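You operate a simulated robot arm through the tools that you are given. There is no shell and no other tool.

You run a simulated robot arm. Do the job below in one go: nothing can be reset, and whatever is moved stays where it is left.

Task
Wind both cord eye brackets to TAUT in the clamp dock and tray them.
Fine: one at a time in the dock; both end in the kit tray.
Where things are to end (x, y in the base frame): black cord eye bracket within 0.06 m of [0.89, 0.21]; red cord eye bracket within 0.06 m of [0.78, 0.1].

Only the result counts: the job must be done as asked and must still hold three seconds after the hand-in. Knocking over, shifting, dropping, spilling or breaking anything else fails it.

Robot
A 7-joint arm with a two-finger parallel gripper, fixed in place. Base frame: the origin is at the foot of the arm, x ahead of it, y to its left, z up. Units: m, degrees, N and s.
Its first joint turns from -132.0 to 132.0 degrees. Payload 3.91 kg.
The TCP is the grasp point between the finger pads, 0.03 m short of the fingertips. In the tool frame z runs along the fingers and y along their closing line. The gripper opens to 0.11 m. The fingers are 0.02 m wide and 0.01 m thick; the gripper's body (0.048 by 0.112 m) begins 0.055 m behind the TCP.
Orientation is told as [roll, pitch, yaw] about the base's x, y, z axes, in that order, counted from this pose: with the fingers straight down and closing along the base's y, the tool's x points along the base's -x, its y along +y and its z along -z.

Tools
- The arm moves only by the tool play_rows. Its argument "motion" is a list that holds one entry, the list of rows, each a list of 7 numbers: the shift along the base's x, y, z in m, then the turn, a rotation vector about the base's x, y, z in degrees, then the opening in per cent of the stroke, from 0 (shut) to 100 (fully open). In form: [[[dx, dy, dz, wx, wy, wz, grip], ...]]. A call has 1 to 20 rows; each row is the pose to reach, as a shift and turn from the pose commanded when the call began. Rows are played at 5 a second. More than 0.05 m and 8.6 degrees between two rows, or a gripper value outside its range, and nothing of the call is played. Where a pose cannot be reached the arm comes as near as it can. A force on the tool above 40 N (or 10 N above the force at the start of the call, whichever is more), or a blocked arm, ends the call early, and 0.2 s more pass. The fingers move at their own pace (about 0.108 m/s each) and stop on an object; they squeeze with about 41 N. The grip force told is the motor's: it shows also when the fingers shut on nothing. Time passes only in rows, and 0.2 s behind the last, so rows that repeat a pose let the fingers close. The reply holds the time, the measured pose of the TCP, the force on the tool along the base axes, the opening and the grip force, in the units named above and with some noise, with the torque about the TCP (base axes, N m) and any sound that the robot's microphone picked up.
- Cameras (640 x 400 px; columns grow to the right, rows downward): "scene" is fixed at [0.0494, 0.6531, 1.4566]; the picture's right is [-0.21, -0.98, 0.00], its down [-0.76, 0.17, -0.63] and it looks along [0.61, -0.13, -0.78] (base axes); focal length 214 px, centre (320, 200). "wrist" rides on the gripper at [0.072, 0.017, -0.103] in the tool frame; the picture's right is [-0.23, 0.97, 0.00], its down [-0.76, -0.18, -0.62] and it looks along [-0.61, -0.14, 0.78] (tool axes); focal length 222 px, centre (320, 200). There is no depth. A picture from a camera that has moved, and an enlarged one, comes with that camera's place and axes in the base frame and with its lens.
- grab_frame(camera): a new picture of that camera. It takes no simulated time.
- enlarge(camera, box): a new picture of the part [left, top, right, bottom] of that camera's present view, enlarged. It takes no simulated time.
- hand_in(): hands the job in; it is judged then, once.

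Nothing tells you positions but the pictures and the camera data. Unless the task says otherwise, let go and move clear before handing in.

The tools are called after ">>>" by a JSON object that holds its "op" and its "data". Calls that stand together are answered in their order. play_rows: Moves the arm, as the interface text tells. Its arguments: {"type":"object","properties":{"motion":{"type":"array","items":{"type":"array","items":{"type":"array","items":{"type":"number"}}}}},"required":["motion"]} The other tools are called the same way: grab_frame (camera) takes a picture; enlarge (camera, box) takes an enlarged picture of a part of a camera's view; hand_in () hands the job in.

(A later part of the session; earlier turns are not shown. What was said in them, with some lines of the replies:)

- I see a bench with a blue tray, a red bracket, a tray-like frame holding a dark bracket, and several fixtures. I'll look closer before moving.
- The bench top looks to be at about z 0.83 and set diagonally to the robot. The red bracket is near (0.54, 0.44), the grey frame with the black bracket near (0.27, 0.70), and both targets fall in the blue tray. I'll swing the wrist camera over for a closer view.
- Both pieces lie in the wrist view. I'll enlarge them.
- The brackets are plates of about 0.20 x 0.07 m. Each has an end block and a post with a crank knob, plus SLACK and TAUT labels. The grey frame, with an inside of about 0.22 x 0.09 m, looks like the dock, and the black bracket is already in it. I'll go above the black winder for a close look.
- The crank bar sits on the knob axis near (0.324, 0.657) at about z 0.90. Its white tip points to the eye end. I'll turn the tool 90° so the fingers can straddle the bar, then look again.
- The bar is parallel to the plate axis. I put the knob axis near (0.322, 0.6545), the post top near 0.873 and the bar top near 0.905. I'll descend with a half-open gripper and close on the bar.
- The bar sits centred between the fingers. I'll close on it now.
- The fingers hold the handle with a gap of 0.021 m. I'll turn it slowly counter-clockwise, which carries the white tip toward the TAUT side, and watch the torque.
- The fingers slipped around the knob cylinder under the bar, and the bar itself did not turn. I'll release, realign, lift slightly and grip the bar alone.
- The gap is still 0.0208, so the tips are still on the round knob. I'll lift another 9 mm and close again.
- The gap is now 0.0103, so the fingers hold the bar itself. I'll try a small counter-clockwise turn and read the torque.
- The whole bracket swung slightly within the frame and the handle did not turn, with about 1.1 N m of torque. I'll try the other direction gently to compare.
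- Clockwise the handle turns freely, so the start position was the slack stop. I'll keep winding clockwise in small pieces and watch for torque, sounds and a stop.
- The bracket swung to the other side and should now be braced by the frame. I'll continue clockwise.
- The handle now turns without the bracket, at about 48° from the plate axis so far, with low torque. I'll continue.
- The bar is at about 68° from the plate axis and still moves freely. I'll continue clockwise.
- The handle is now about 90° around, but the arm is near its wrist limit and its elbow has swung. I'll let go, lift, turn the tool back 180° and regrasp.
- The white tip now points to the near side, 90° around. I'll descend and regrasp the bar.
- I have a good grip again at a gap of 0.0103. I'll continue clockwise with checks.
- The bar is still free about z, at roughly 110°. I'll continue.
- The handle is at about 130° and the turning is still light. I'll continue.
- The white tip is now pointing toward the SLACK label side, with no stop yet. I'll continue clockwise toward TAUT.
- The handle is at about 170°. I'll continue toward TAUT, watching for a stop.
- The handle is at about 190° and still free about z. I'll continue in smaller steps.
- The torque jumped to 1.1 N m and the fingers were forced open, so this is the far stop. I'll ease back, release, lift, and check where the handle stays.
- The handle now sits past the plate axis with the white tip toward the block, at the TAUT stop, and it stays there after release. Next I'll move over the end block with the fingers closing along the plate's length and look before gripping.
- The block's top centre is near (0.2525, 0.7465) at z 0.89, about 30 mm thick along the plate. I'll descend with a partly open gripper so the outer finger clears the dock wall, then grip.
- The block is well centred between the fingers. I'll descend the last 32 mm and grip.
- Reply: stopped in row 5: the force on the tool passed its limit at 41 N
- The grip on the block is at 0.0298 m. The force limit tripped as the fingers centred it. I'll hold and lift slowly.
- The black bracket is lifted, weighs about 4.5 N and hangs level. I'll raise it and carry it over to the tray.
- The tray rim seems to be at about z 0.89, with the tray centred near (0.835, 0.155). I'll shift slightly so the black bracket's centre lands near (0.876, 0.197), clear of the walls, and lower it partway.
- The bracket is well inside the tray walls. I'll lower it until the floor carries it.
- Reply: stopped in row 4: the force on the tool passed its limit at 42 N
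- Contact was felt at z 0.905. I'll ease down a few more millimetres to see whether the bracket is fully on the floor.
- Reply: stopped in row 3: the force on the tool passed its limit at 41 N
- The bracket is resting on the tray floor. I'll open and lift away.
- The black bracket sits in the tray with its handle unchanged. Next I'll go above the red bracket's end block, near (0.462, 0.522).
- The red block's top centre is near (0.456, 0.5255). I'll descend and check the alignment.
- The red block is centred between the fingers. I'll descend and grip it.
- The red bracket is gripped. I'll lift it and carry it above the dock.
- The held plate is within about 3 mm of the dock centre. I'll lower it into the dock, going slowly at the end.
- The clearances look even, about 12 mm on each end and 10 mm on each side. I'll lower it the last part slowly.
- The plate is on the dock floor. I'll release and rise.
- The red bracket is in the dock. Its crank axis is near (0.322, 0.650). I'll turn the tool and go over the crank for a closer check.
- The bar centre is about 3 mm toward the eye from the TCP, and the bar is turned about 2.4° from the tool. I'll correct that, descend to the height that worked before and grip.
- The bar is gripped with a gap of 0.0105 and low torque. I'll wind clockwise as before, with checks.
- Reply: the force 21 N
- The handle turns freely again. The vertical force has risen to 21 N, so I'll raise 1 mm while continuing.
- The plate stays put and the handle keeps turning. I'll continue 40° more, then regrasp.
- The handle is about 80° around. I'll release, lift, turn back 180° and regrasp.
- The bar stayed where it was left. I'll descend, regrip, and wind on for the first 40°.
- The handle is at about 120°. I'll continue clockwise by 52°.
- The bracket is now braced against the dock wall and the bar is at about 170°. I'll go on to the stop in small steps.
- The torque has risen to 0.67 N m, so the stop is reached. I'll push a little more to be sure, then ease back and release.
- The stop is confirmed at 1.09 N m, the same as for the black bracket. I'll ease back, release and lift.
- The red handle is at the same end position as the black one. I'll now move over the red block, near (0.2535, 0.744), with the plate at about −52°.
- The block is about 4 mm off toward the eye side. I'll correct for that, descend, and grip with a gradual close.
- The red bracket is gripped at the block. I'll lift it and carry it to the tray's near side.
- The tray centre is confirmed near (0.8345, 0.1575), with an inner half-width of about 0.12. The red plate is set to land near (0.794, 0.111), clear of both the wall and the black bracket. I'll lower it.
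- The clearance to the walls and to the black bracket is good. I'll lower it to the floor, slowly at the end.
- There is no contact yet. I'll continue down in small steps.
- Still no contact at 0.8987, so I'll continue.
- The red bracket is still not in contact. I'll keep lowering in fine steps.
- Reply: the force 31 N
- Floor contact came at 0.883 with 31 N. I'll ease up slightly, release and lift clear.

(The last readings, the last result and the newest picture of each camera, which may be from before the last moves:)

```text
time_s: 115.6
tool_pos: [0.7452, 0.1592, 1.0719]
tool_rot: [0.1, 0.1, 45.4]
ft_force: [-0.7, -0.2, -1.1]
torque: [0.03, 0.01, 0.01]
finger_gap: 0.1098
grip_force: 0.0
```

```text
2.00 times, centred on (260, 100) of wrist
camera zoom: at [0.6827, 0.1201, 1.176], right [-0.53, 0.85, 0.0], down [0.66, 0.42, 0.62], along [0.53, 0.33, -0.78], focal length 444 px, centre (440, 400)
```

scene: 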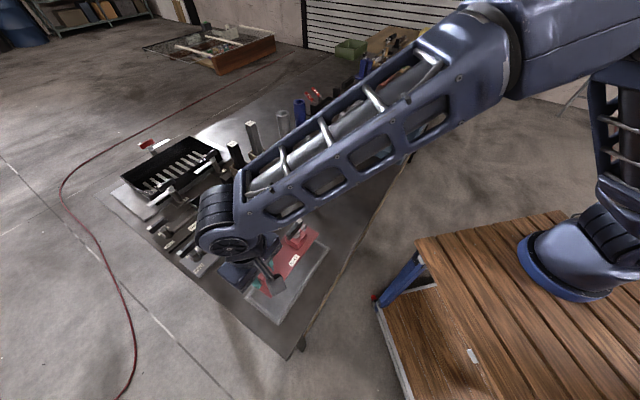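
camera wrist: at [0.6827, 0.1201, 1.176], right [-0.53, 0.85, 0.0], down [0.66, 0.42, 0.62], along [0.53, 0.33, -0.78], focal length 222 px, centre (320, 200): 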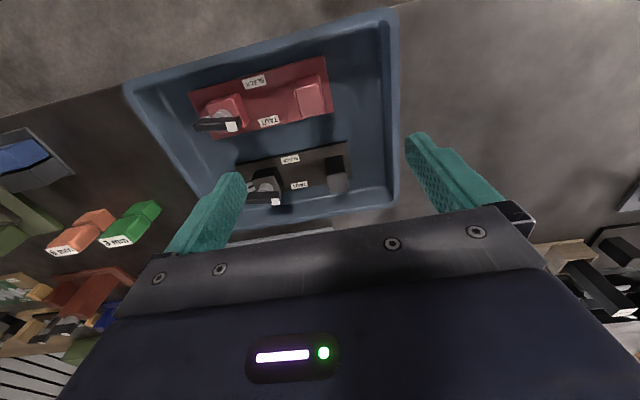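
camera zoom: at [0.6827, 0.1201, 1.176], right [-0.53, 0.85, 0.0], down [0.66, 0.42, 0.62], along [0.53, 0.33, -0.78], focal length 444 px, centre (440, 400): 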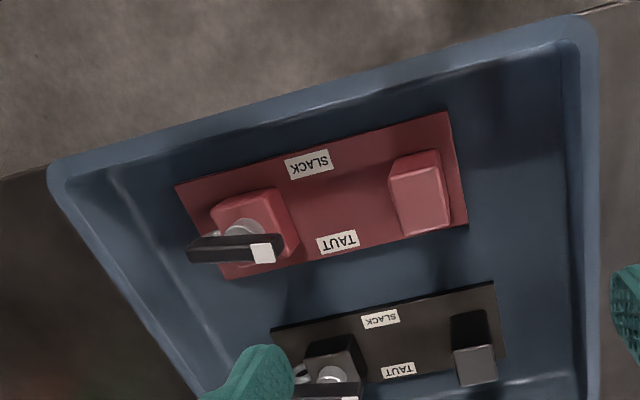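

Both brackets sit flat in the tray, at about (0.883, 0.194) for black and (0.794, 0.111) for red. I'll move the arm for one unobstructed view of both handles and check the rest of the scene.

>>> {"op": "play_rows", "data": {"motion": [[[0.02, 0.01, 0.03, 0, 0, 0, 100], [0.05, 0.02, 0.06, 0, 0, 0, 100], [0.08, 0.03, 0.09, 0, 0, 0, 100], [0.1, 0.04, 0.1, 0, 0, 0, 100], [0.1, 0.04, 0.1, 0, 0, 0, 100]]]}}

>>> {"op": "enlarge", "data": {"camera": "wrist", "box": [180, 0, 420, 150]}}

>>> {"op": "grab_frame", "data": {"camera": "scene"}}

```text
time_s: 116.8
tool_pos: [0.8457, 0.1996, 1.1744]
tool_rot: [0.0, 0.1, 45.4]
ft_force: [1.0, -0.1, 0.1]
torque: [-0.02, 0.01, -0.02]
finger_gap: 0.1102
grip_force: 0.1
```

```text
2.67 times, centred on (300, 75) of wrist
camera zoom: at [0.7835, 0.1594, 1.2756], right [-0.53, 0.85, 0.0], down [0.66, 0.42, 0.62], along [0.53, 0.33, -0.78], focal length 592 px, centre (373, 533)
```

zoom: 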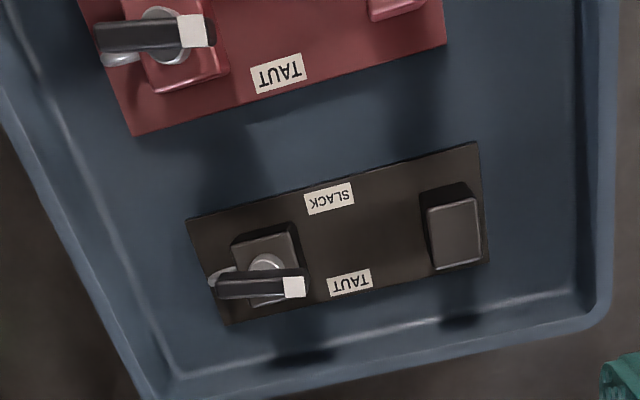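

```text
taken
```

scene: 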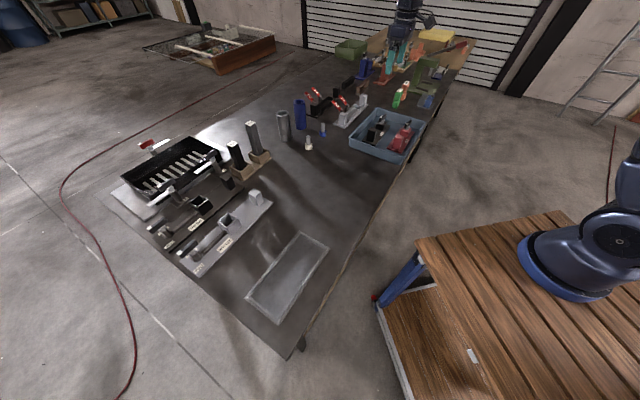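

Both white tips now point straight at their TAUT labels. Both brackets sit flat in the tray within tolerance, nothing else looks moved, and the gripper is open and clear. I'm handing in.

>>> {"op": "hand_in", "data": {}}

```text
The job is handed in.
```

I wound both cord eye brackets to TAUT in the dock, one at a time, and set both in the blue kit tray. I handed the job in, and the tool has not reported a verdict.

- **Winding:** I turned each crank clockwise until it hit a firm stop at about 1.1 N m. Both white tips then pointed at their TAUT labels, and they still did in the last picture.
- **Dock:** I took the grey frame that held the black bracket to be the clamp dock. I saw no clamp on it; each bracket braced against its walls while I wound.
- **Black bracket:** its centre is at about (0.883, 0.194), roughly 0.02 m from its target. It met something about 20 mm above the tray floor as I lowered it, so it may have dropped that last bit when I let go. It now lies flat on the floor.
- **Red bracket:** its centre is at about (0.794, 0.111), roughly 0.02 m from its target, and it lies flat.

These positions are my estimates from the pictures. The gripper was open and above the tray at hand-in, and nothing else on the bench looked moved.
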